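You operate a simulated robot arm through the tools that you are given. There is no shell and no other tool. Be economical: measure what you need, move in short steps, check, and stop when the job is done.

You are at the controls of a simulated robot arm. One attempt, no reset.

JOB
Rub the scraper pan clean on the sill, then refit it.
Fine: use the cleaning pad; pad back on the sill, pan back on its shelf; the line stays locked off. Set down upright: cleaning pad. What is to be rubbed or washed off counts as gone when no trace of it is left.

The check looks at the end state, three seconds after you hand in, the way a careful person would. Anything else that was tipped, shoved, dropped, spilled or broken makes it a failure.

ROBOT AND FRAMES
A 7-joint arm with a two-finger parallel gripper on a trunk, on a base that drives. Base frame: it is fixed to the floor where the robot stands at the start and does not move with it; the origin is under the middle of the robot, x ahead of it, y to its left, z up. Lengths are in m, angles in degrees, forces in N, time in s.
Its first joint turns from -166.0 to 166.0 degrees. Places, roughly: cleaning pad (6x5x5 cm) [-0.9, 0.6, 0.9]; window sill by the inlet cover [-1, 0.7, 0.9]. Payload 1.57 kg.
Tool frame: the origin (TCP) lies between the finger pads and is the grasp point; the fingertips stand 0.03 m ahead of it; z points along the fingers, y is the line along which they close. The gripper opens to 0.11 m. The fingers are 0.024 m wide and 0.012 m thick; the gripper's body (0.048 by 0.112 m) begins 0.078 m behind the TCP.
Orientation is that of the tool frame in the base frame, as a unit quaternion [w, x, y, z]. With the fingers straight down and closing along the base's y, the tool's x points along the base's -x, its y along +y and its z along -z.

CONTROLS
- The arm moves only by the tool step_arm. Its argument "steps" is a list of rows, each a list of 3 entries, a list of its own where there are three numbers: the turn, a rotation vector about the base's x, y, z in degrees, then the shift along the base's x, y, z in m, then the closure, from 0 (fully open) to 1 (shut). In form: [[[rx, ry, rz], [dx, dy, dz], gripper], ...]. A call has 1 to 8 rows; each row shifts and turns the commanded pose from where the row before left it. Each row takes 0.2 s and may step no farther than 0.05 m and 8.6 degrees from the row before; otherwise, or with a gripper value out of range, the whole call is refused. Where a pose cannot be reached the arm comes as near as it can. A force on the tool above 90 N (or 10 N above the force at the start of the call, whichever is more), or a blocked arm, ends the call early, and 0.2 s more pass. The fingers move at their own pace (about 0.045 m/s each) and stop on an object; they squeeze with about 36 N. The grip force told is the motor's: it shows also when the fingers shut on nothing. Time passes only in rows, and 0.2 s behind the last, so rows that do not move let the fingers close. The reply holds the time, the measured pose of the TCP, the force on the tool along the base axes, the opening and the grip force, in the units named above and with some noise, with the torque about the TCP (base axes, N m) and any sound that the robot's microphone picked up, and new pictures: "pictures" is both (left out), scene, wrist or none.
- Cameras (640 x 400 px; columns grow to the right, rows downward): "scene" is now at [-0.0371, 0.2076, 1.3854]; the picture's right is [0.93, -0.37, 0.00], its down [-0.34, -0.85, -0.39] and it looks along [0.15, 0.36, -0.92] (base axes); focal length 214 px, centre (320, 200). "wrist" rides on the gripper at [0.07, 0.016, -0.141] in the tool frame; the picture's right is [-0.23, 0.97, 0.00], its down [-0.85, -0.20, -0.48] and it looks along [-0.47, -0.11, 0.88] (tool axes); focal length 222 px, centre (320, 200). There is no depth. A picture from a camera that has moved, and an enlarged one, comes with that camera's place and axes in the base frame and with its lens.
- lift_body(by): slides the trunk up (or, below 0, down) by that many m; the arm and the scene camera ride with it, the base frame stays. It gives what a move gives, with no picture.
- steer(legs): drives the robot by 1 to 6 legs, each [ahead, turn to the left] in m and degrees, along the robot's own axes; the way and the turn of a leg run together, so that a leg with both is an arc; at most 1.5 m and 180 degrees a leg. The arm and the cameras ride along, it lands a little off, and it stops where it bumps. It gives what a move gives, and a new picture of the scene camera.
- turn_head(pan, tilt): turns the head with the scene camera to pan (to the left, within 155 degrees either way) and tilt (down, from -29 to 69), counted from straight ahead of the robot. It gives what a move gives, and a new picture of the scene camera.
- inspect(camera, box): a new picture of the part [left, top, right, bottom] of that camera's present view, enlarged. It takes no simulated time.
- sign_off(): hands the job in; it is judged then, once.

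Go step by step. Nothing tells you exact positions but the pictures and the camera data: compare them with the known pose of the tool, close in by small moves and look again before you grip or let go. The budget is 120 turns and 260 pictures, counting those below and the enlarged ones. Unless the task says otherwise, let go and move clear before handing in, and close with one line.

The tools are called after "Call:" by a JSON object that holds its "name" and its "arguments". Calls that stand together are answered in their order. step_arm: Moves the arm, as the interface text tells. Its arguments: {"type":"object","properties":{"steps":{"type":"array","items":{"type":"array"}},"pictures":{"type":"string","enum":["both","scene","wrist","none"]}},"required":["steps"]} The other tools are called the same way: lift_body (by) slides the trunk up or down; steer (legs) drives the base; turn_head (pan, tilt) turns the head that bears the scene camera; inspect (camera, box) takes an enlarged picture of a part of a camera's view; sign_off () hands the job in.

At the start:

```text
time: 0.0
ee_pos: [0.3808, 0.1477, 1.1732]
ee_rot: [0.001, 0.0, 1.0, 0.0]
contact_force: [-0.4, -0.2, 0.1]
ft_torque: [0.01, 0.02, -0.02]
opening: 0.11
grasp_force: 0.1
trunk travel left (down, up): [-0.35, 0.24]
robot x, y, heading: [0.0008, 0.001, 0.1]
head pan, tilt: [68.1, 67.1]
```

scene: 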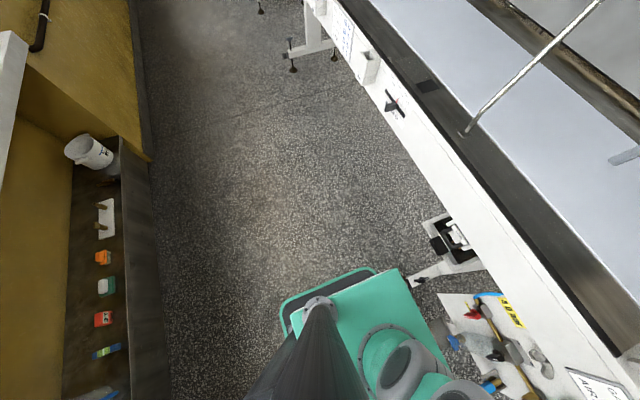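
wrist: 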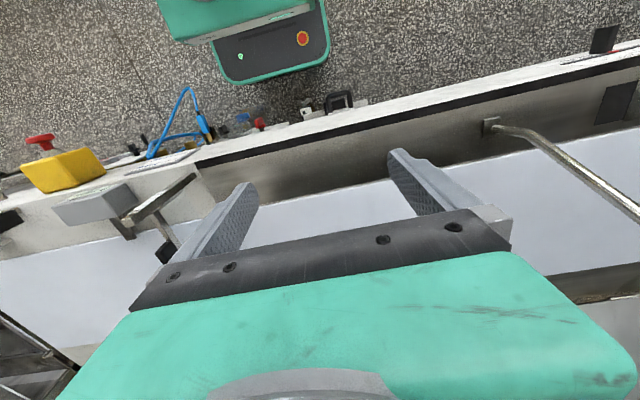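

I see the conveyor on the robot's right and a sill with several objects on the left of the picture (base -x). I'll look toward the sill and then around the conveyor for the scraper pan.

Call:
{"name": "turn_head", "arguments": {"pan": 140, "tilt": 30}}

Call:
{"name": "turn_head", "arguments": {"pan": 0, "tilt": 45}}

Call:
{"name": "turn_head", "arguments": {"pan": -70, "tilt": 40}}

Call:
{"name": "turn_head", "arguments": {"pan": 70, "tilt": 30}}

```text
time: 1.4
ee_pos: [0.3804, 0.1479, 1.1742]
ee_rot: [0.001, 0.0, 1.0, 0.001]
contact_force: [0.6, -0.5, -0.9]
ft_torque: [0.01, 0.0, -0.02]
opening: 0.1099
grasp_force: 0.1
trunk travel left (down, up): [-0.35, 0.24]
robot x, y, heading: [0.0018, 0.0022, 0.0]
head pan, tilt: [140.0, 30.0]
camera scene: at [-0.128, 0.212, 1.4352], right [0.64, 0.77, 0.0], down [0.38, -0.32, -0.87], along [-0.66, 0.56, -0.5], focal length 214 px, centre (320, 200)
```

scene: 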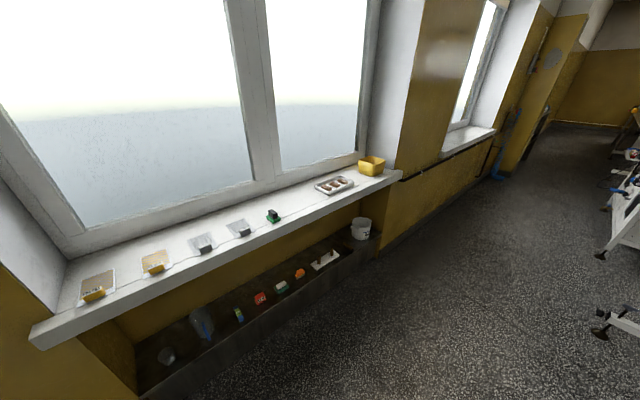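

```text
time: 3.7
ee_pos: [0.3826, 0.148, 1.1744]
ee_rot: [0.0, 0.0, 1.0, 0.001]
contact_force: [0.6, 0.2, 0.8]
ft_torque: [0.0, -0.01, 0.02]
opening: 0.11
grasp_force: 0.0
trunk travel left (down, up): [-0.35, 0.24]
robot x, y, heading: [0.0017, -0.0, -0.0]
head pan, tilt: [0.0, 45.0]
camera scene: at [0.0226, 0.1538, 1.4126], right [0.0, -1.0, 0.0], down [-0.71, 0.0, -0.71], along [0.71, 0.0, -0.71], focal length 214 px, centre (320, 200)
```

scene: 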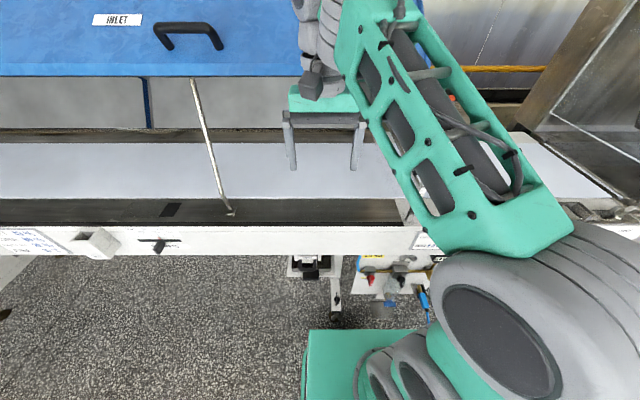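

```text
time: 5.1
ee_pos: [0.3798, 0.1467, 1.1737]
ee_rot: [-0.001, 0.0, 1.0, 0.0]
contact_force: [1.1, 0.7, 0.2]
ft_torque: [0.03, 0.02, -0.04]
opening: 0.1098
grasp_force: 0.0
trunk travel left (down, up): [-0.35, 0.24]
robot x, y, heading: [-0.0033, -0.0005, 0.0]
head pan, tilt: [-70.0, 40.0]
camera scene: at [-0.0296, 0.0739, 1.4198], right [-0.94, -0.34, 0.0], down [-0.22, 0.6, -0.77], along [0.26, -0.72, -0.64], focal length 214 px, centre (320, 200)
```

scene: 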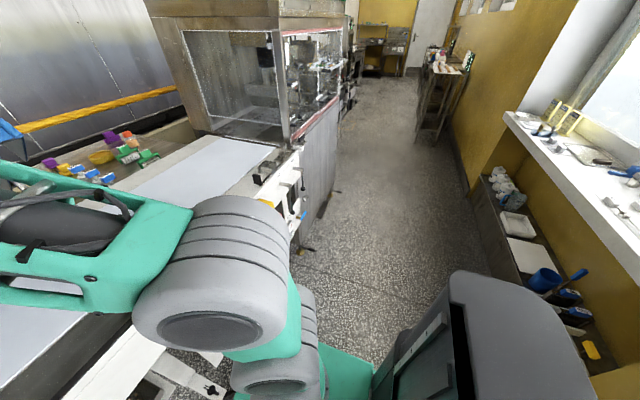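

```text
time: 7.3
ee_pos: [0.3807, 0.1478, 1.1747]
ee_rot: [0.001, 0.001, 1.0, 0.0]
contact_force: [-0.3, -0.3, -0.1]
ft_torque: [0.02, 0.01, -0.04]
opening: 0.1099
grasp_force: 0.1
trunk travel left (down, up): [-0.35, 0.24]
robot x, y, heading: [0.0024, -0.0029, -0.0]
head pan, tilt: [70.0, 30.0]
camera scene: at [-0.0277, 0.2388, 1.4352], right [0.94, -0.34, 0.0], down [-0.17, -0.47, -0.87], along [0.3, 0.81, -0.5], focal length 214 px, centre (320, 200)
```

scene: 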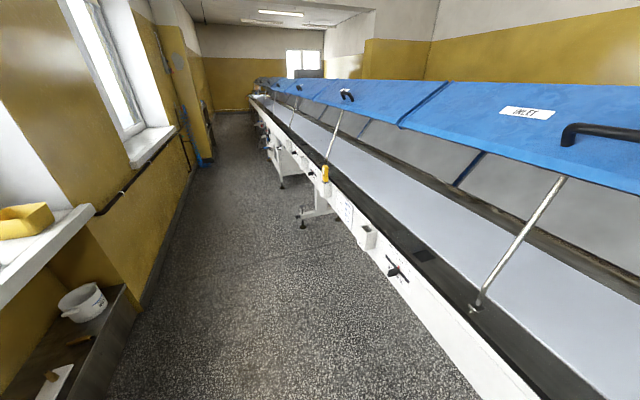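

The sill near the inlet carries several items; I'll enlarge them, and also check the side of the conveyor for a pan/shelf.

Call:
{"name": "turn_head", "arguments": {"pan": 145, "tilt": 35}}

Call:
{"name": "inspect", "arguments": {"camera": "scene", "box": [160, 120, 400, 270]}}

Call:
{"name": "turn_head", "arguments": {"pan": 0, "tilt": 65}}

Call:
{"name": "turn_head", "arguments": {"pan": 60, "tilt": 60}}

Call:
{"name": "inspect", "arguments": {"camera": "scene", "box": [380, 200, 640, 400]}}

Call:
{"name": "inspect", "arguments": {"camera": "wrist", "box": [0, 60, 400, 260]}}

```text
time: 8.8
ee_pos: [0.3816, 0.1485, 1.1744]
ee_rot: [0.0, 0.0, 1.0, 0.0]
contact_force: [-0.2, 0.2, 0.1]
ft_torque: [-0.01, -0.02, 0.01]
opening: 0.11
grasp_force: 0.1
trunk travel left (down, up): [-0.35, 0.24]
robot x, y, heading: [-0.0009, 0.0005, -0.1]
head pan, tilt: [145.0, 35.0]
camera scene: at [-0.1308, 0.2043, 1.4274], right [0.57, 0.82, 0.0], down [0.47, -0.33, -0.82], along [-0.67, 0.47, -0.57], focal length 214 px, centre (320, 200)
```

scene: 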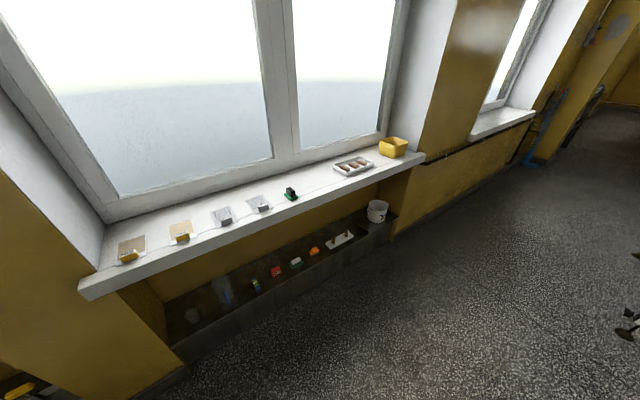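

```text
2.67 times, centred on (280, 195) of scene
camera zoom: at [-0.1308, 0.2043, 1.4274], right [0.57, 0.82, 0.0], down [0.47, -0.33, -0.82], along [-0.67, 0.47, -0.57], focal length 572 px, centre (427, 213)
```

zoom: 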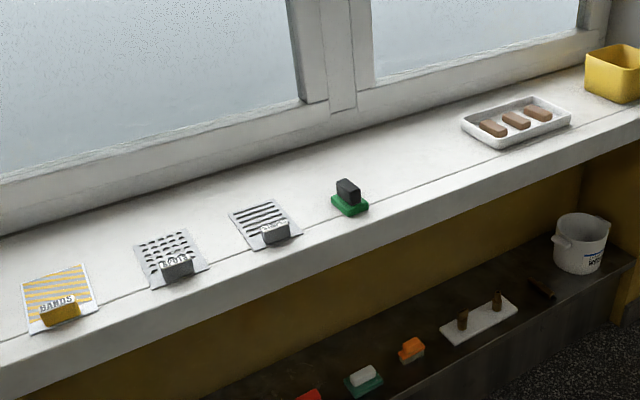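

```text
time: 11.1
ee_pos: [0.3804, 0.1481, 1.1738]
ee_rot: [0.0, 0.0, 1.0, 0.0]
contact_force: [0.2, 0.9, -0.3]
ft_torque: [-0.01, -0.02, 0.02]
opening: 0.1099
grasp_force: 0.2
trunk travel left (down, up): [-0.35, 0.24]
robot x, y, heading: [0.0002, 0.0004, -0.1]
head pan, tilt: [0.0, 65.0]
camera scene: at [0.002, 0.1538, 1.3875], right [0.0, -1.0, 0.0], down [-0.91, 0.0, -0.42], along [0.42, 0.0, -0.91], focal length 214 px, centre (320, 200)
```

scene: 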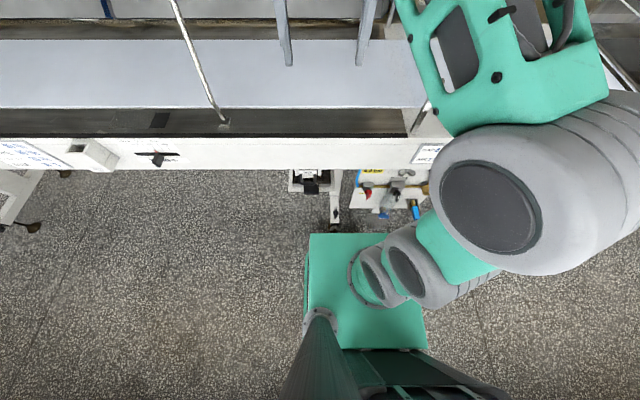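

```text
time: 12.4
ee_pos: [0.3808, 0.1487, 1.1738]
ee_rot: [0.001, 0.0, 1.0, -0.001]
contact_force: [0.3, -0.2, 0.4]
ft_torque: [-0.02, -0.02, -0.02]
opening: 0.1101
grasp_force: 0.1
trunk travel left (down, up): [-0.35, 0.24]
robot x, y, heading: [0.0006, -0.0003, -0.1]
head pan, tilt: [60.0, 60.0]
camera scene: at [-0.0253, 0.2115, 1.3931], right [0.87, -0.5, 0.0], down [-0.43, -0.75, -0.5], along [0.25, 0.43, -0.87], focal length 214 px, centre (320, 200)
```

scene: 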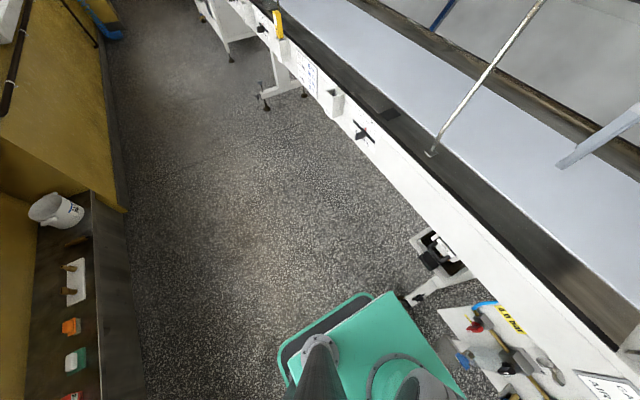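

```text
2.00 times, centred on (510, 300) of scene
camera zoom: at [-0.0253, 0.2115, 1.3931], right [0.87, -0.5, 0.0], down [-0.43, -0.75, -0.5], along [0.25, 0.43, -0.87], focal length 429 px, centre (-60, 0)
```

zoom: 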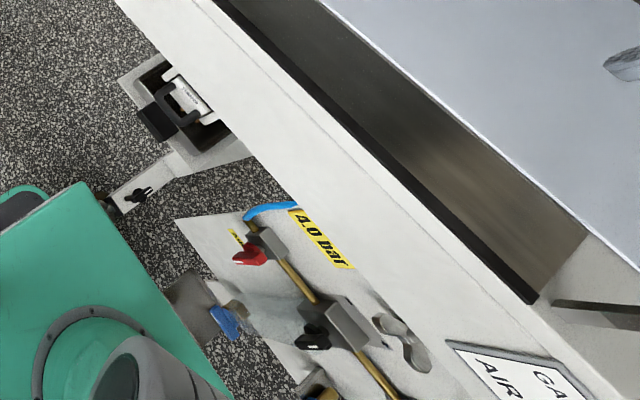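

```text
1.60 times, centred on (200, 160) of wrist
camera zoom: at [0.3111, 0.1641, 1.3155], right [0.23, 0.97, 0.0], down [0.86, -0.2, 0.48], along [0.47, -0.11, -0.88], focal length 355 px, centre (512, 264)
```

zoom: 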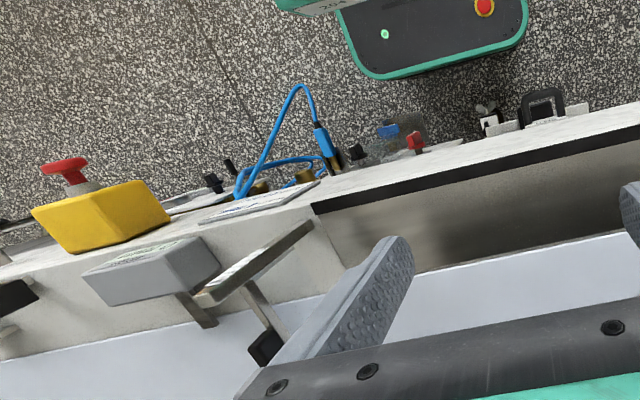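

There is a small box/tray with a handle just below the conveyor edge near (0.4,0.2); I'll enlarge it.

Call:
{"name": "inspect", "arguments": {"camera": "scene", "box": [390, 210, 490, 310]}}

Call:
{"name": "turn_head", "arguments": {"pan": 20, "tilt": 65}}

Call:
{"name": "inspect", "arguments": {"camera": "scene", "box": [320, 140, 520, 260]}}

```text
4.00 times, centred on (440, 260) of scene
camera zoom: at [-0.0253, 0.2115, 1.3931], right [0.87, -0.5, 0.0], down [-0.43, -0.75, -0.5], along [0.25, 0.43, -0.87], focal length 858 px, centre (-160, -40)
```

zoom: 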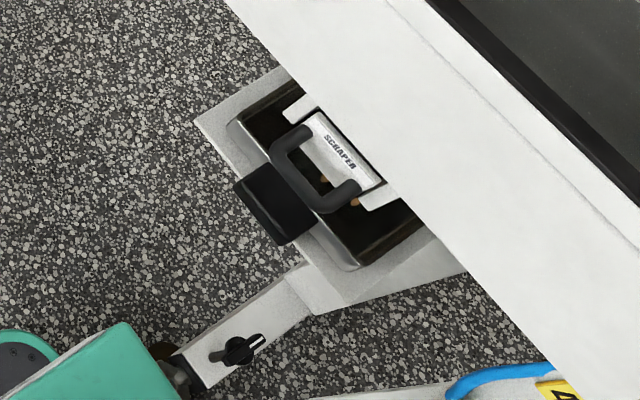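

```text
time: 13.4
ee_pos: [0.3801, 0.1485, 1.1741]
ee_rot: [0.0, 0.0, 1.0, -0.001]
contact_force: [-0.6, 0.3, 0.2]
ft_torque: [0.0, 0.0, -0.03]
opening: 0.1098
grasp_force: 0.0
trunk travel left (down, up): [-0.35, 0.24]
robot x, y, heading: [0.0013, 0.0001, -0.0]
head pan, tilt: [20.0, 65.0]
camera scene: at [-0.0017, 0.1746, 1.3875], right [0.34, -0.94, 0.0], down [-0.85, -0.31, -0.42], along [0.4, 0.14, -0.91], focal length 214 px, centre (320, 200)
```

scene: 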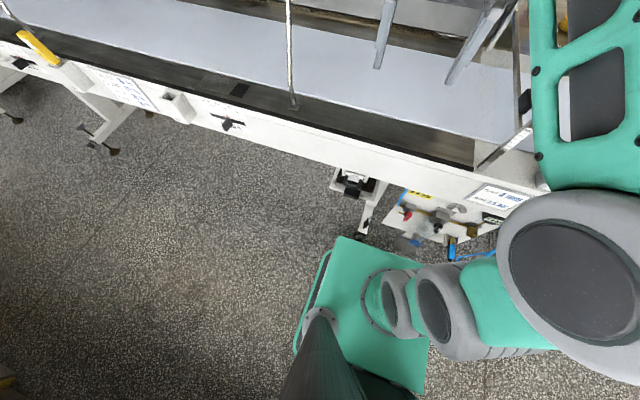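

```text
3.20 times, centred on (420, 200) of scene
camera zoom: at [-0.0017, 0.1746, 1.3875], right [0.34, -0.94, 0.0], down [-0.85, -0.31, -0.42], along [0.4, 0.14, -0.91], focal length 686 px, centre (0, 200)
```

zoom: 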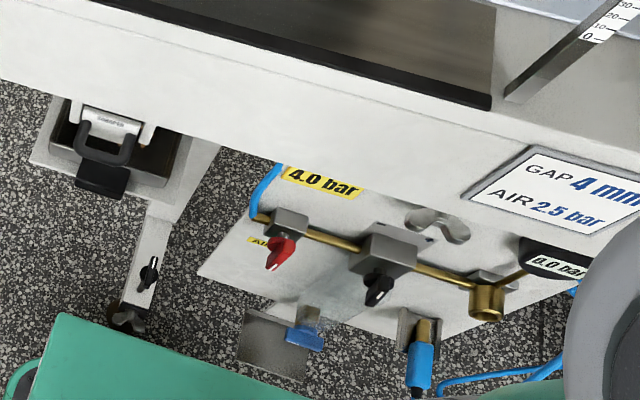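

The pan sits on a small shelf below the conveyor edge around (0.40, 0.19, 0.6), with a black grip in front and something labelled "SCRAPER" with a U handle; the pad is the green block with black top on the sill. I'll back up a bit to see the pan from lower.

Call:
{"name": "steer", "arguments": {"legs": [[-0.35, 0]]}}

Call:
{"name": "lift_body", "arguments": {"by": -0.3}}

Call:
{"name": "turn_head", "arguments": {"pan": 0, "tilt": 35}}

```text
time: 15.7
ee_pos: [0.0347, 0.1476, 1.173]
ee_rot: [0.0, 0.002, 1.0, 0.0]
contact_force: [0.3, -0.4, -0.8]
ft_torque: [0.0, 0.0, 0.0]
opening: 0.11
grasp_force: 0.0
trunk travel left (down, up): [-0.35, 0.24]
robot x, y, heading: [-0.3486, -0.001, -0.1]
head pan, tilt: [20.0, 65.0]
camera scene: at [-0.348, 0.1749, 1.3875], right [0.34, -0.94, 0.0], down [-0.85, -0.31, -0.42], along [0.4, 0.14, -0.91], focal length 214 px, centre (320, 200)
```

scene: 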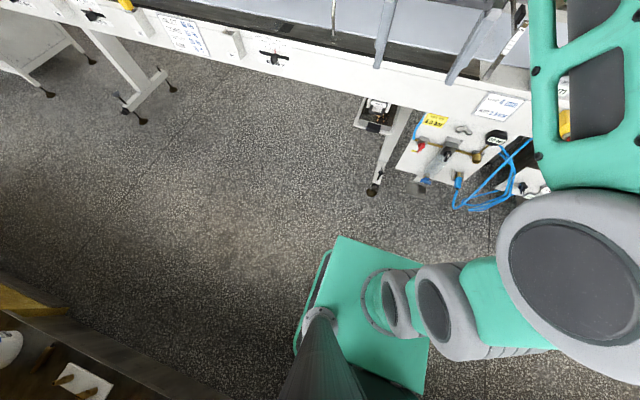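

```text
time: 18.7
ee_pos: [0.0343, 0.1475, 0.8743]
ee_rot: [-0.001, 0.001, 1.0, 0.001]
contact_force: [0.3, -0.4, -0.3]
ft_torque: [-0.02, 0.0, 0.0]
opening: 0.1102
grasp_force: 0.1
trunk travel left (down, up): [-0.05, 0.54]
robot x, y, heading: [-0.3477, -0.0005, 0.1]
head pan, tilt: [20.0, 65.0]
```

```text
time: 19.6
ee_pos: [0.0351, 0.1471, 0.8733]
ee_rot: [0.0, 0.001, 1.0, 0.0]
contact_force: [0.5, -0.2, 0.4]
ft_torque: [0.01, 0.0, -0.01]
opening: 0.1097
grasp_force: 0.1
trunk travel left (down, up): [-0.05, 0.54]
robot x, y, heading: [-0.3466, -0.0005, 0.1]
head pan, tilt: [0.0, 35.0]
camera scene: at [-0.3171, 0.1541, 1.1273], right [0.0, -1.0, 0.0], down [-0.57, 0.0, -0.82], along [0.82, 0.0, -0.57], focal length 214 px, centre (320, 200)
```

scene: 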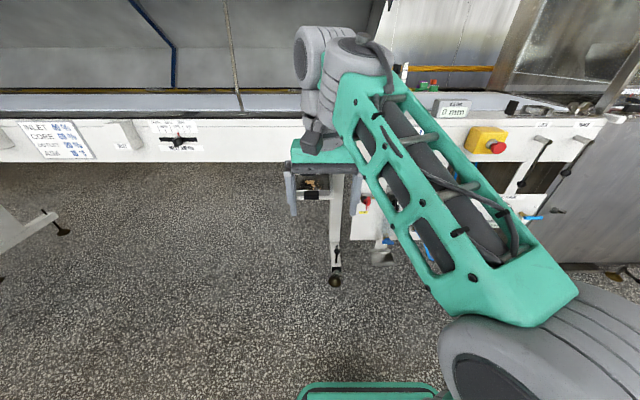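

The gripper partly blocks the pan. I'll enlarge that part and shift the arm sideways.

Call:
{"name": "step_arm", "arguments": {"steps": [[[0, 0, 0], [-0.02, 0.04, 0], 0], [[0, 0, 0], [0, 0.05, 0], 0], [[0, 0, 0], [0, 0.05, 0], 0], [[0, 0, 0], [0, 0.04, 0], 0]], "pictures": "none"}}

Call:
{"name": "inspect", "arguments": {"camera": "scene", "box": [220, 120, 420, 245]}}

Call:
{"name": "inspect", "arguments": {"camera": "wrist", "box": [0, 0, 640, 400]}}

```text
time: 20.6
ee_pos: [0.0127, 0.329, 0.8759]
ee_rot: [0.0, 0.001, 1.0, 0.0]
contact_force: [0.9, -0.3, 0.7]
ft_torque: [0.04, -0.01, 0.03]
opening: 0.11
grasp_force: 0.1
trunk travel left (down, up): [-0.05, 0.54]
robot x, y, heading: [-0.3501, 0.0002, -0.2]
head pan, tilt: [0.0, 35.0]
```

```text
3.20 times, centred on (320, 182) of scene
camera zoom: at [-0.3172, 0.1537, 1.1274], right [0.0, -1.0, 0.0], down [-0.57, 0.0, -0.82], along [0.82, 0.0, -0.57], focal length 686 px, centre (320, 256)
```

zoom: 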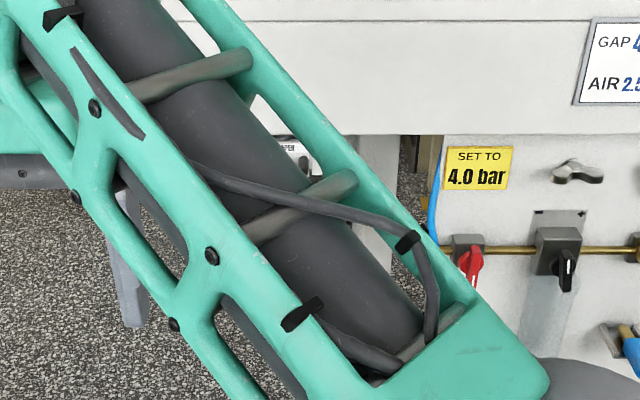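

```text
1.00 times, centred on (320, 200) of wrist (not enlarged: the box is as wide or as high as the picture)
camera zoom: at [-0.0573, 0.3456, 1.0181], right [0.23, 0.97, 0.0], down [0.85, -0.2, 0.48], along [0.47, -0.11, -0.88], focal length 222 px, centre (320, 200)
```

zoom: 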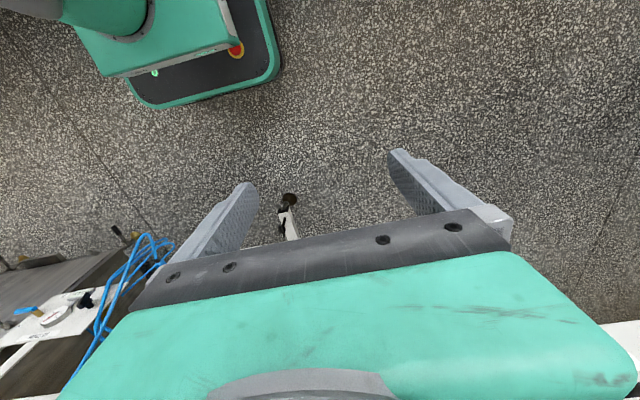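

The arm link is in the way; I'll turn the robot right 30° and look left.

Call:
{"name": "steer", "arguments": {"legs": [[0, -35]]}}

Call:
{"name": "turn_head", "arguments": {"pan": 45, "tilt": 32}}

```text
time: 22.7
ee_pos: [0.135, 0.0691, 0.8752]
ee_rot: [0.0, 0.295, 0.956, 0.0]
contact_force: [-0.7, 0.2, 0.7]
ft_torque: [0.04, -0.02, 0.02]
opening: 0.1099
grasp_force: 0.0
trunk travel left (down, up): [-0.05, 0.54]
robot x, y, heading: [-0.3453, 0.0024, -34.4]
head pan, tilt: [0.0, 35.0]
camera scene: at [-0.2352, 0.1115, 1.1274], right [-0.56, -0.83, 0.0], down [-0.47, 0.32, -0.82], along [0.68, -0.46, -0.57], focal length 214 px, centre (320, 200)
```

scene: 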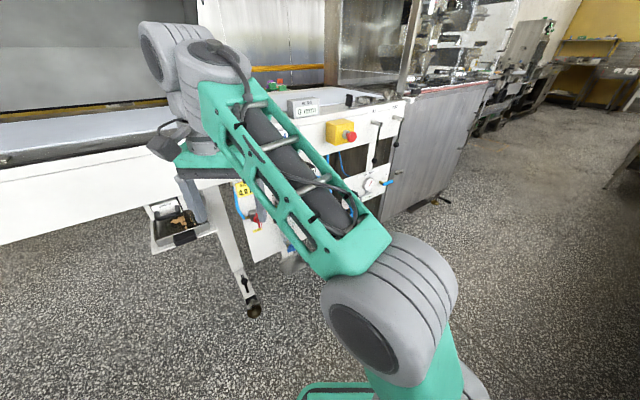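

```text
time: 23.8
ee_pos: [0.135, 0.0711, 0.8766]
ee_rot: [0.001, 0.295, 0.956, -0.001]
contact_force: [0.7, -0.8, 0.3]
ft_torque: [-0.01, -0.04, 0.02]
opening: 0.11
grasp_force: 0.1
trunk travel left (down, up): [-0.05, 0.54]
robot x, y, heading: [-0.3468, -0.0002, -34.5]
head pan, tilt: [45.0, 32.0]
camera scene: at [-0.2199, 0.1777, 1.132], right [0.19, -0.98, 0.0], down [-0.52, -0.1, -0.85], along [0.83, 0.16, -0.53], focal length 214 px, centre (320, 200)
```

scene: 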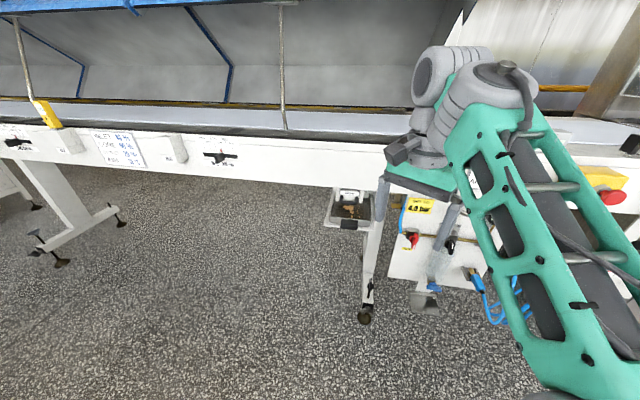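

Call:
{"name": "inspect", "arguments": {"camera": "scene", "box": [310, 175, 400, 240]}}

```text
6.15 times, centred on (355, 208) of scene
camera zoom: at [-0.2199, 0.1777, 1.132], right [0.19, -0.98, 0.0], down [-0.52, -0.1, -0.85], along [0.83, 0.16, -0.53], focal length 1320 px, centre (105, 154)
```

zoom: 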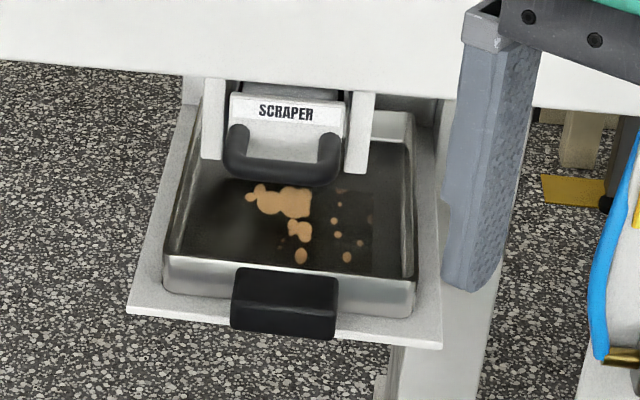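

I can see the pan clearly: stainless tray with brown residue and a black front grip at about (0.38, 0.19, 0.66), with the scraper's own U-handle above it, which I must not touch. I'll straighten the robot and start tilting the tool forward well away from the conveyor.

Call:
{"name": "steer", "arguments": {"legs": [[0, 34.5], [0.06, 0]]}}

Call:
{"name": "step_arm", "arguments": {"steps": [[[0, -8.2, 0], [-0.02, -0.02, 0], 0], [[0, -8.2, 0], [-0.02, -0.02, 0], 0], [[0, -8.2, 0], [-0.02, -0.02, 0], 0], [[0, -8.2, 0], [-0.02, -0.02, 0], 0], [[0, -8.2, 0], [0, -0.02, -0.02], 0], [[0, -8.2, 0], [0, -0.02, -0.02], 0], [[0, -8.2, 0], [0, -0.02, -0.02], 0], [[0, -8.2, 0], [0, 0, -0.02], 0]]}}

```text
time: 26.4
ee_pos: [0.0702, 0.3332, 0.8751]
ee_rot: [0.0, -0.003, 1.0, -0.001]
contact_force: [0.4, 0.2, -0.8]
ft_torque: [-0.02, 0.01, 0.0]
opening: 0.11
grasp_force: 0.2
trunk travel left (down, up): [-0.05, 0.54]
robot x, y, heading: [-0.2859, -0.0008, 0.5]
head pan, tilt: [45.0, 32.0]
camera scene: at [-0.2841, 0.2179, 1.132], right [0.71, -0.7, 0.0], down [-0.37, -0.38, -0.85], along [0.6, 0.6, -0.53], focal length 214 px, centre (320, 200)
```

scene: 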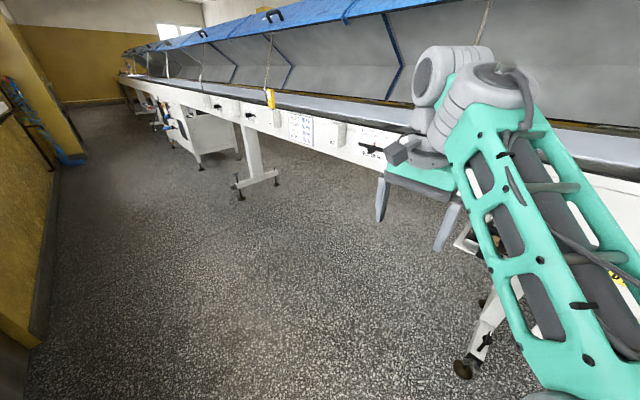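

```text
time: 28.2
ee_pos: [-0.0136, 0.2293, 0.878]
ee_rot: [0.274, 0.003, 0.962, -0.008]
contact_force: [0.5, -1.0, 0.1]
ft_torque: [-0.03, 0.03, -0.04]
opening: 0.1098
grasp_force: 0.1
out of reach, approached as far as the arm can: row 4, 5, 6, 7, 8
trunk travel left (down, up): [-0.05, 0.54]
robot x, y, heading: [-0.2851, -0.0013, 0.4]
head pan, tilt: [45.0, 32.0]
camera scene: at [-0.2841, 0.2179, 1.132], right [0.71, -0.7, 0.0], down [-0.37, -0.38, -0.85], along [0.6, 0.6, -0.53], focal length 214 px, centre (320, 200)
camera wrist: at [-0.147, 0.2475, 0.961], right [0.2, 0.97, 0.11], down [0.47, -0.19, 0.86], along [0.86, -0.12, -0.5], focal length 222 px, centre (320, 200)
```

scene: 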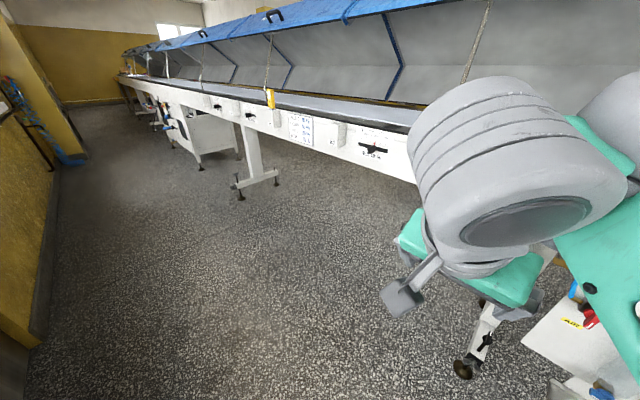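
wrist: 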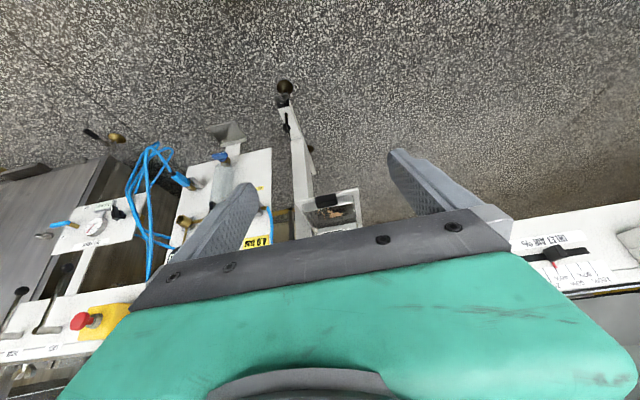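

The tool was too close in to tilt fully. I'll move forward and down while tilting.

Call:
{"name": "step_arm", "arguments": {"steps": [[[0, 0, 0], [0.04, 0, 0], 0], [[0, 0, 0], [0.04, 0, 0], 0], [[0, 0, 0], [0.04, 0, -0.02], 0], [[0, 0, 0], [0.03, 0, -0.02], 0]], "pictures": "wrist"}}

```text
time: 29.2
ee_pos: [0.1351, 0.2291, 0.8381]
ee_rot: [0.274, 0.003, 0.962, -0.008]
contact_force: [-0.1, -0.5, 0.4]
ft_torque: [-0.04, -0.03, 0.0]
opening: 0.11
grasp_force: 0.0
trunk travel left (down, up): [-0.05, 0.54]
robot x, y, heading: [-0.2843, -0.0009, 0.3]
head pan, tilt: [45.0, 32.0]
camera wrist: at [0.0014, 0.2485, 0.9224], right [0.2, 0.97, 0.11], down [0.47, -0.19, 0.86], along [0.86, -0.12, -0.5], focal length 222 px, centre (320, 200)
```

wrist: 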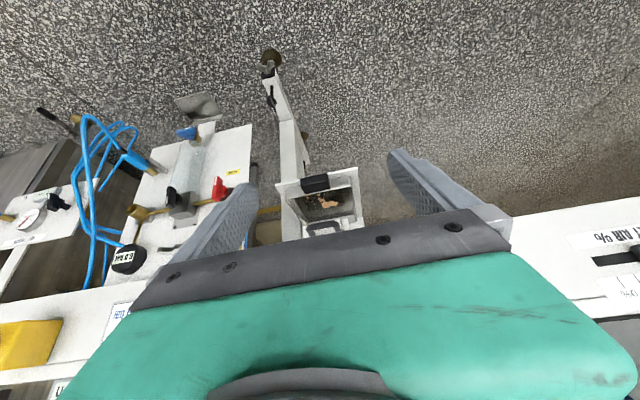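

The pan is in view. Continue tilting while descending.

Call:
{"name": "step_arm", "arguments": {"steps": [[[0, -8.2, 0], [0, -0.01, -0.03], 0], [[0, -8.2, 0], [0, -0.01, -0.03], 0], [[0, -8.2, 0], [0, -0.01, -0.03], 0], [[0, -8.2, 0], [0, -0.01, -0.03], 0]]}}

Call:
{"name": "turn_head", "arguments": {"pan": 0, "tilt": 40}}

```text
time: 30.4
ee_pos: [0.0738, 0.1692, 0.9072]
ee_rot: [0.41, -0.057, 0.91, -0.024]
contact_force: [0.9, -0.5, -0.4]
ft_torque: [-0.01, 0.02, -0.01]
opening: 0.1097
grasp_force: 0.2
out of reach, approached as far as the arm can: row 1, 2, 3, 4
trunk travel left (down, up): [-0.05, 0.54]
robot x, y, heading: [-0.2872, -0.0005, 0.2]
head pan, tilt: [45.0, 32.0]
stopped in row 4: the arm was blocked; the commanded pose is now the measured one
camera scene: at [-0.2736, 0.2187, 1.1309], right [0.71, -0.7, -0.01], down [-0.38, -0.38, -0.84], along [0.59, 0.6, -0.54], focal length 214 px, centre (320, 200)
camera wrist: at [-0.0804, 0.1765, 0.9491], right [0.07, 0.99, 0.08], down [0.22, -0.09, 0.97], along [0.97, -0.05, -0.23], focal length 222 px, centre (320, 200)
```

scene: 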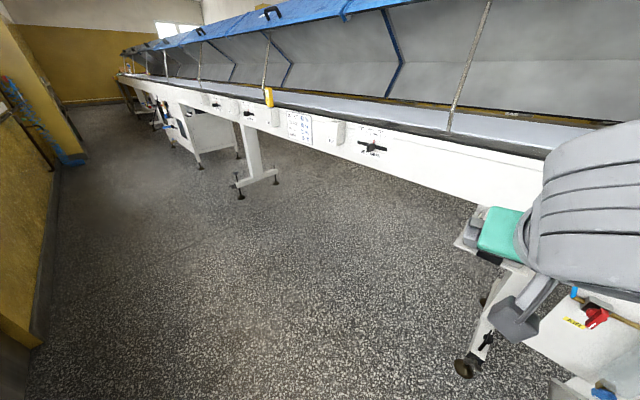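
wrist: 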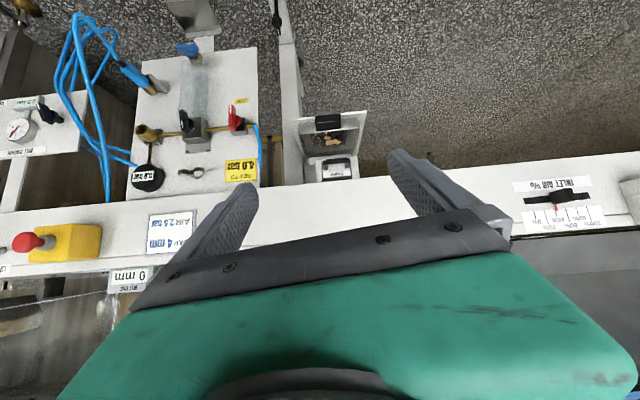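

```text
time: 31.5
ee_pos: [0.0708, 0.1693, 0.9102]
ee_rot: [0.412, -0.057, 0.909, -0.024]
contact_force: [-0.4, -0.9, -0.1]
ft_torque: [0.02, 0.03, 0.02]
opening: 0.11
grasp_force: 0.1
trunk travel left (down, up): [-0.05, 0.54]
robot x, y, heading: [-0.2872, 0.002, 0.5]
head pan, tilt: [0.0, 40.0]
camera scene: at [-0.2513, 0.1557, 1.119], right [0.01, -1.0, 0.0], down [-0.65, -0.01, -0.76], along [0.76, 0.0, -0.65], focal length 214 px, centre (320, 200)
```

scene: 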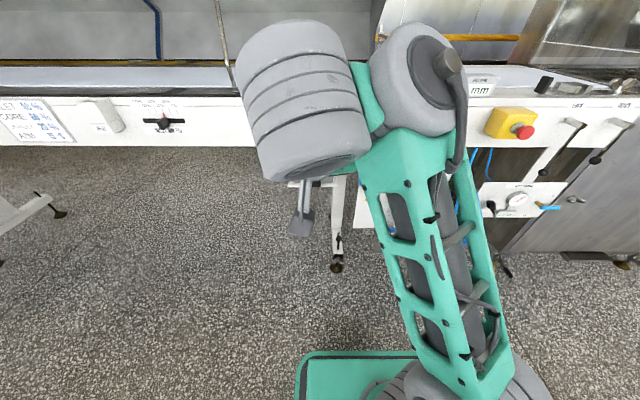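

The arm is folded too tightly; I'll extend forward and down first, then tilt further (there's free space up to x≈0.36).

Call:
{"name": "step_arm", "arguments": {"steps": [[[0, 0, 0], [0.05, 0, 0], 0], [[0, 0, 0], [0.05, 0, -0.02], 0], [[0, 0, 0], [0.04, 0, -0.03], 0], [[0, 0, 0], [0, 0, -0.04], 0], [[0, 0, 0], [0, 0, -0.04], 0]], "pictures": "none"}}

Call:
{"name": "step_arm", "arguments": {"steps": [[[0, -6, 0], [0, 0, -0.02], 0], [[0, -6, 0], [0, 0, -0.02], 0], [[0, -6, 0], [0, 0, 0], 0]]}}

```text
refused: row 2 steps farther than a row can; nothing moved
```

```text
time: 32.1
ee_pos: [0.0722, 0.1688, 0.9115]
ee_rot: [0.41, -0.111, 0.904, -0.048]
contact_force: [-0.4, 0.3, 0.5]
ft_torque: [0.02, -0.02, 0.01]
opening: 0.1104
grasp_force: 0.1
out of reach, approached as far as the arm can: row 1, 2, 3
trunk travel left (down, up): [-0.05, 0.54]
robot x, y, heading: [-0.2885, 0.0006, 0.5]
head pan, tilt: [0.0, 40.0]
stopped in row 3: the arm was blocked; the commanded pose is now the measured one
camera scene: at [-0.2511, 0.1554, 1.1184], right [0.01, -1.0, 0.0], down [-0.65, 0.0, -0.76], along [0.76, 0.0, -0.65], focal length 214 px, centre (320, 200)
camera wrist: at [-0.0815, 0.1666, 0.9503], right [-0.01, 1.0, -0.01], down [0.22, 0.01, 0.98], along [0.98, 0.01, -0.22], focal length 222 px, centre (320, 200)
```

scene: 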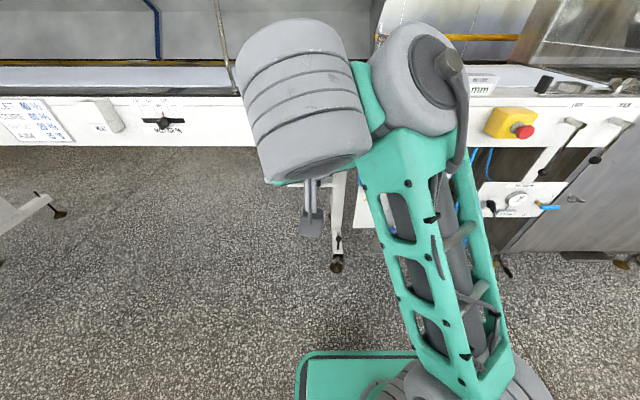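
wrist: 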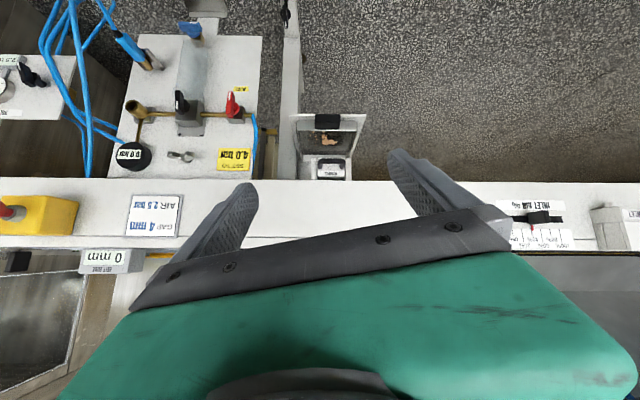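

Extend at current tilt now, correcting the yaw (~14°) on the way.

Call:
{"name": "step_arm", "arguments": {"steps": [[[0, 0, 0], [0.045, 0, 0], 0], [[0, 0, 0], [0.045, 0, -0.01], 0], [[0, 0, 4.5], [0.04, 0, -0.02], 0], [[0, 0, 4.5], [0.02, 0, -0.04], 0], [[0, 0, 4.5], [0, 0, -0.04], 0]], "pictures": "none"}}

Call:
{"name": "step_arm", "arguments": {"steps": [[[0, -5, 0], [0, 0, -0.02], 0], [[0, -5, 0], [0, 0, -0.02], 0], [[0, -5, 0], [0, 0, 0], 0]]}}

```text
time: 33.3
ee_pos: [0.1503, 0.1249, 0.9068]
ee_rot: [0.407, -0.225, 0.885, 0.019]
contact_force: [-1.1, -0.2, 0.6]
ft_torque: [0.03, 0.02, -0.01]
opening: 0.1101
grasp_force: 0.0
out of reach, approached as far as the arm can: row 1, 2, 3, 4, 5
trunk travel left (down, up): [-0.05, 0.54]
robot x, y, heading: [-0.289, -0.0001, 0.4]
head pan, tilt: [0.0, 40.0]
```

```text
time: 33.9
ee_pos: [0.1507, 0.1617, 0.9192]
ee_rot: [0.434, -0.297, 0.848, 0.061]
contact_force: [0.2, -0.5, 0.1]
ft_torque: [-0.01, -0.02, 0.01]
opening: 0.11
grasp_force: 0.1
out of reach, approached as far as the arm can: row 1, 2
trunk travel left (down, up): [-0.05, 0.54]
robot x, y, heading: [-0.2862, 0.0017, 0.4]
head pan, tilt: [0.0, 40.0]
stopped in row 2: the arm was blocked; the commanded pose is now the measured one
camera scene: at [-0.2531, 0.1518, 1.1194], right [0.01, -1.0, 0.0], down [-0.65, 0.0, -0.76], along [0.76, 0.01, -0.65], focal length 214 px, centre (320, 200)
camera wrist: at [0.0112, 0.0927, 0.9494], right [-0.44, 0.9, 0.02], down [0.16, 0.05, 0.99], along [0.88, 0.44, -0.17], focal length 222 px, centre (320, 200)
```

scene: 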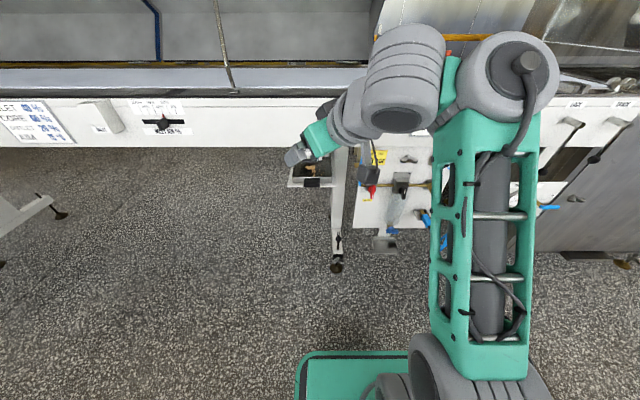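
wrist: 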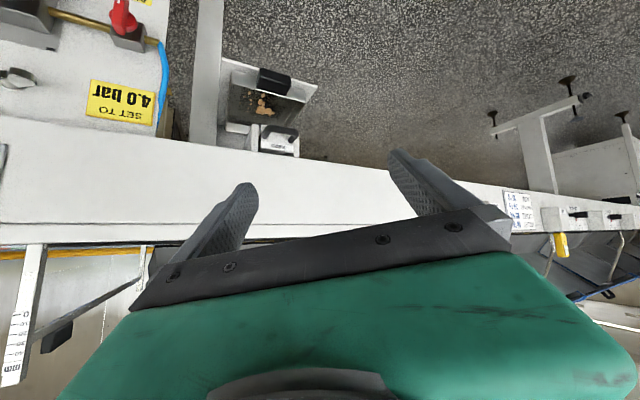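

The wrist got twisted, so I'll restore a straight, less tilted tool (30°) in the comfortable region first.

Call:
{"name": "step_arm", "arguments": {"steps": [[[0.35, 3.9, -5.9], [0, 0, 0], 0], [[0.35, 3.9, -5.9], [0, 0, 0], 0], [[0.35, 3.9, -5.9], [0, 0, -0.01], 0], [[0.35, 3.9, -5.9], [0, 0, -0.02], 0], [[0.35, 3.9, -5.9], [0, 0, -0.02], 0], [[0.35, 3.9, -5.9], [0, 0, -0.02], 0]], "pictures": "scene"}}

```text
time: 35.3
ee_pos: [0.1419, 0.164, 0.8548]
ee_rot: [0.264, -0.002, 0.964, -0.007]
contact_force: [1.2, 0.2, 1.0]
ft_torque: [-0.01, 0.02, 0.02]
opening: 0.1102
grasp_force: 0.1
trunk travel left (down, up): [-0.05, 0.54]
robot x, y, heading: [-0.2848, 0.001, 0.5]
head pan, tilt: [0.0, 40.0]
camera scene: at [-0.2621, 0.1546, 1.12], right [0.01, -1.0, 0.0], down [-0.64, 0.0, -0.77], along [0.77, 0.0, -0.64], focal length 214 px, centre (320, 200)
```

scene: 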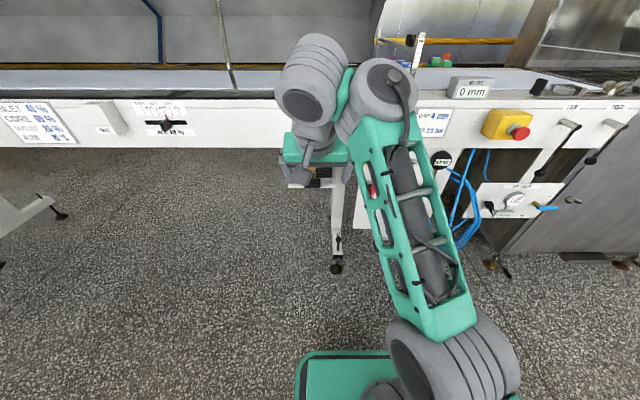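

Recovered. Now descend with the same tilt to about z 0.70, then continue tilting low.

Call:
{"name": "step_arm", "arguments": {"steps": [[[0, 0, 0], [0.01, 0, -0.04], 0], [[0, 0, 0], [0.02, 0, -0.04], 0], [[0, 0, 0], [0.02, 0, -0.04], 0], [[0, 0, 0], [0.02, 0, -0.03], 0]], "pictures": "none"}}

Call:
{"name": "step_arm", "arguments": {"steps": [[[0, -4, 0], [0.01, 0, 0], 0], [[0, -4, 0], [0.01, 0, 0], 0], [[0, -4, 0], [0.01, 0, 0], 0], [[0, -4, 0], [0.01, 0, 0], 0]], "pictures": "scene"}}

```text
time: 36.3
ee_pos: [0.161, 0.1564, 0.7918]
ee_rot: [0.26, -0.003, 0.966, -0.006]
contact_force: [0.7, 0.2, -0.3]
ft_torque: [-0.01, -0.02, 0.01]
opening: 0.1102
grasp_force: 0.1
out of reach, approached as far as the arm can: row 2, 3, 4
trunk travel left (down, up): [-0.05, 0.54]
robot x, y, heading: [-0.2868, 0.0, 0.4]
head pan, tilt: [0.0, 40.0]
```

```text
time: 37.5
ee_pos: [0.1382, 0.1296, 0.8638]
ee_rot: [0.345, -0.014, 0.938, -0.012]
contact_force: [0.0, -0.7, 1.1]
ft_torque: [-0.01, 0.02, -0.04]
opening: 0.1101
grasp_force: 0.0
out of reach, approached as far as the arm can: row 1, 2, 3, 4
trunk travel left (down, up): [-0.05, 0.54]
robot x, y, heading: [-0.2856, 0.0004, 0.2]
head pan, tilt: [0.0, 40.0]
stopped in row 4: the arm was blocked; the commanded pose is now the measured one
camera scene: at [-0.2526, 0.1535, 1.1189], right [0.01, -1.0, 0.0], down [-0.65, 0.0, -0.76], along [0.76, 0.01, -0.65], focal length 214 px, centre (320, 200)
```

scene: 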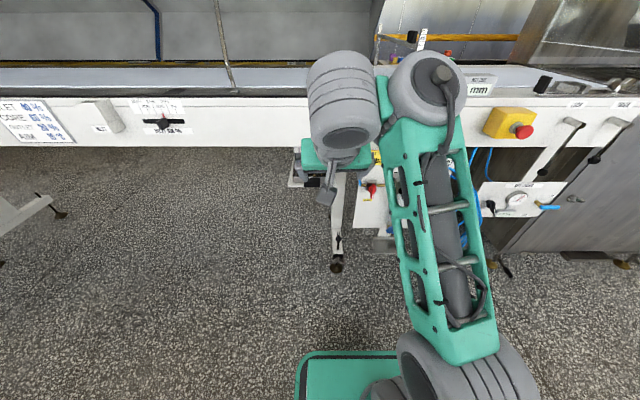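

Reach here is limited by being too close. Before backing up I check the clearance behind the robot.

Call:
{"name": "turn_head", "arguments": {"pan": 150, "tilt": 60}}

Call:
{"name": "turn_head", "arguments": {"pan": -150, "tilt": 60}}

```text
time: 39.9
ee_pos: [0.1353, 0.1287, 0.8657]
ee_rot: [0.347, -0.012, 0.938, -0.012]
contact_force: [0.2, 0.2, -1.0]
ft_torque: [0.02, 0.0, -0.01]
opening: 0.1099
grasp_force: 0.1
trunk travel left (down, up): [-0.05, 0.54]
robot x, y, heading: [-0.2865, 0.003, 0.2]
head pan, tilt: [150.0, 60.0]
camera scene: at [-0.3953, 0.1861, 1.0941], right [0.49, 0.87, 0.0], down [0.75, -0.43, -0.51], along [-0.44, 0.25, -0.86], focal length 214 px, centre (320, 200)
```

scene: 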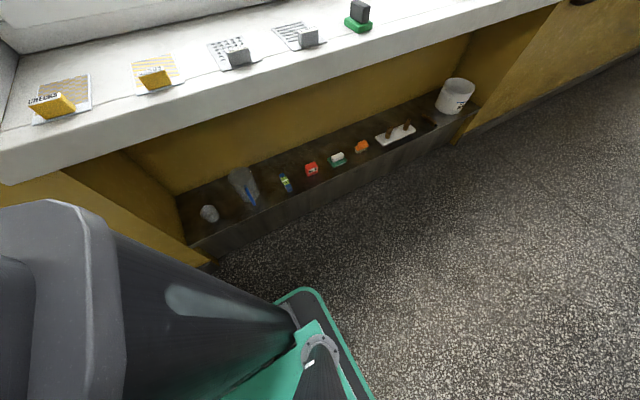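

```text
time: 44.0
ee_pos: [0.1356, 0.1285, 0.8662]
ee_rot: [0.348, -0.013, 0.937, -0.012]
contact_force: [-0.7, 0.4, -0.5]
ft_torque: [0.0, 0.01, 0.02]
opening: 0.1101
grasp_force: 0.0
trunk travel left (down, up): [-0.05, 0.54]
robot x, y, heading: [-0.2858, -0.0025, 0.6]
head pan, tilt: [-150.0, 60.0]
camera scene: at [-0.3949, 0.12, 1.0943], right [-0.51, 0.86, 0.01], down [0.74, 0.44, -0.51], along [-0.44, -0.25, -0.86], focal length 214 px, centre (320, 200)
```

scene: 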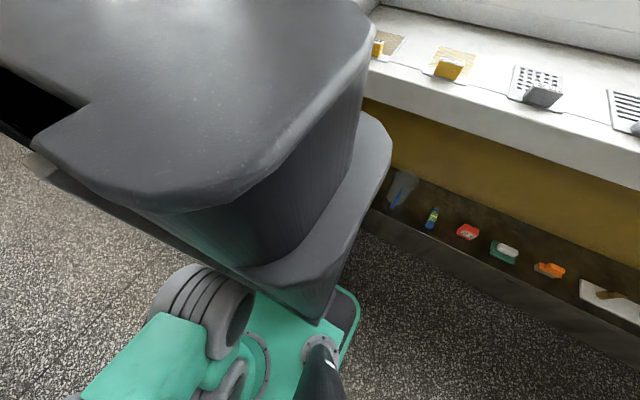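

Behind there's about 0.2 m clearance to the sill edge. I'll back up 0.1 m and reach further forward and lower.

Call:
{"name": "steer", "arguments": {"legs": [[-0.1, 0]]}}

Call:
{"name": "step_arm", "arguments": {"steps": [[[0, 0, 0], [0.045, 0, 0], 0], [[0, 0, 0], [0.045, 0, 0], 0], [[0, 0, 0], [0.045, 0, 0], 0], [[0, 0, 0], [0.04, 0.01, -0.02], 0], [[0, 0, 0], [0.02, 0.01, -0.04], 0], [[0, 0, 0], [0, 0.01, -0.04], 0]], "pictures": "none"}}

Call:
{"name": "turn_head", "arguments": {"pan": 10, "tilt": 40}}

```text
time: 45.1
ee_pos: [0.0347, 0.1289, 0.8667]
ee_rot: [0.348, -0.014, 0.937, -0.012]
contact_force: [0.3, -0.9, 0.1]
ft_torque: [-0.04, -0.04, -0.01]
opening: 0.1102
grasp_force: 0.1
trunk travel left (down, up): [-0.05, 0.54]
robot x, y, heading: [-0.3868, 0.0012, 0.5]
head pan, tilt: [-150.0, 60.0]
camera scene: at [-0.4968, 0.119, 1.0943], right [-0.51, 0.86, 0.01], down [0.74, 0.44, -0.51], along [-0.44, -0.25, -0.86], focal length 214 px, centre (320, 200)
```

scene: 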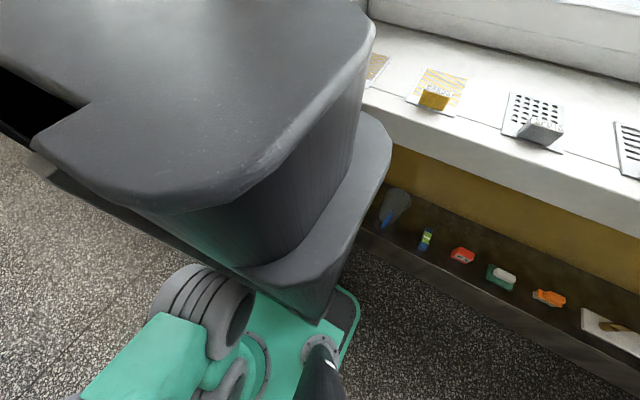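

```text
time: 46.5
ee_pos: [0.2287, 0.1625, 0.8978]
ee_rot: [0.348, -0.013, 0.937, -0.013]
contact_force: [-1.0, 0.1, 0.8]
ft_torque: [0.05, 0.01, 0.01]
opening: 0.1099
grasp_force: 0.2
out of reach, approached as far as the arm can: row 1, 2, 3, 4, 5, 6
trunk travel left (down, up): [-0.05, 0.54]
robot x, y, heading: [-0.3876, 0.0018, 0.3]
head pan, tilt: [-150.0, 60.0]
```

```text
time: 49.0
ee_pos: [0.2288, 0.1635, 0.8968]
ee_rot: [0.348, -0.014, 0.937, -0.013]
contact_force: [-0.9, -0.6, -0.4]
ft_torque: [0.01, -0.01, 0.0]
opening: 0.1099
grasp_force: 0.0
trunk travel left (down, up): [-0.05, 0.54]
robot x, y, heading: [-0.3903, -0.0019, 0.5]
head pan, tilt: [10.0, 40.0]
camera scene: at [-0.3652, 0.1687, 1.1198], right [0.18, -0.98, 0.0], down [-0.63, -0.12, -0.77], along [0.75, 0.14, -0.64], focal length 214 px, centre (320, 200)
```

scene: 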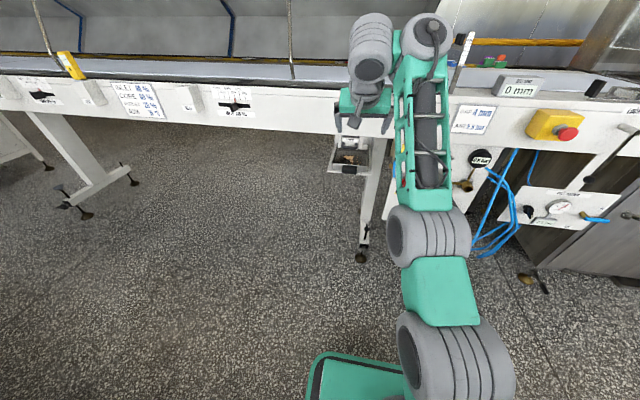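

With strong outward tilt the arm can't get low. I'll use a mild tilt (~20°), enough to clear the conveyor edge, and test how low it reaches.

Call:
{"name": "step_arm", "arguments": {"steps": [[[0, 6, 0], [-0.01, 0, 0], 0], [[0, 6, 0], [-0.01, 0, -0.02], 0], [[0, 6, 0], [-0.01, 0, -0.03], 0], [[0, 2, 0], [0, 0, -0.04], 0], [[0, 0, 0], [0, 0, -0.04], 0], [[0, 0, 0], [0, 0, -0.04], 0]], "pictures": "none"}}

Call:
{"name": "lift_body", "arguments": {"by": -0.04}}

Call:
{"name": "inspect", "arguments": {"camera": "wrist", "box": [0, 0, 640, 400]}}

Call:
{"name": "inspect", "arguments": {"camera": "scene", "box": [0, 0, 640, 400]}}

```text
time: 50.4
ee_pos: [0.2001, 0.1642, 0.7352]
ee_rot: [0.18, -0.016, 0.983, -0.009]
contact_force: [-0.1, 0.4, 0.6]
ft_torque: [0.03, -0.06, 0.04]
opening: 0.1098
grasp_force: 0.0
out of reach, approached as far as the arm can: row 6
trunk travel left (down, up): [-0.05, 0.54]
robot x, y, heading: [-0.3882, 0.0009, 0.3]
head pan, tilt: [10.0, 40.0]
```

```text
time: 51.2
ee_pos: [0.1999, 0.1644, 0.6951]
ee_rot: [0.18, -0.016, 0.983, -0.009]
contact_force: [0.0, -0.1, -0.4]
ft_torque: [0.01, 0.0, 0.01]
opening: 0.1101
grasp_force: 0.0
trunk travel left (down, up): [-0.01, 0.58]
robot x, y, heading: [-0.3901, 0.0042, 0.4]
head pan, tilt: [10.0, 40.0]
```

```text
1.00 times, centred on (320, 200) of wrist (not enlarged: the box is as wide or as high as the picture)
camera zoom: at [0.0839, 0.1804, 0.803], right [0.19, 0.98, 0.06], down [0.64, -0.16, 0.75], along [0.75, -0.1, -0.65], focal length 222 px, centre (320, 200)
```

zoom: 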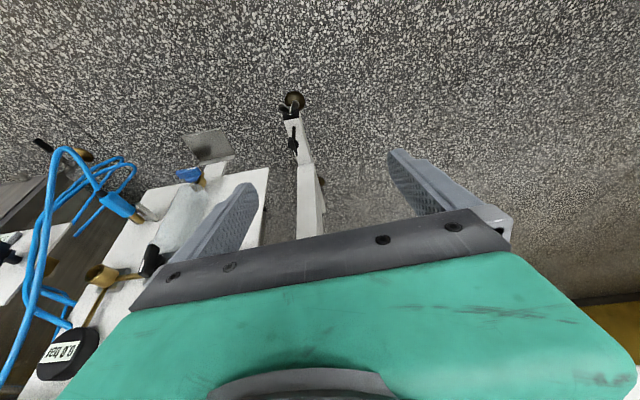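

```text
1.00 times, centred on (320, 200) of scene (not enlarged: the box is as wide or as high as the picture)
camera zoom: at [-0.3652, 0.1687, 1.0798], right [0.18, -0.98, 0.0], down [-0.63, -0.12, -0.77], along [0.75, 0.14, -0.64], focal length 214 px, centre (320, 200)
```

zoom: 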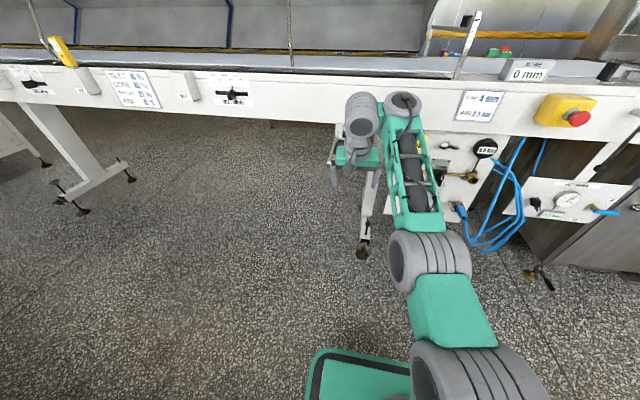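

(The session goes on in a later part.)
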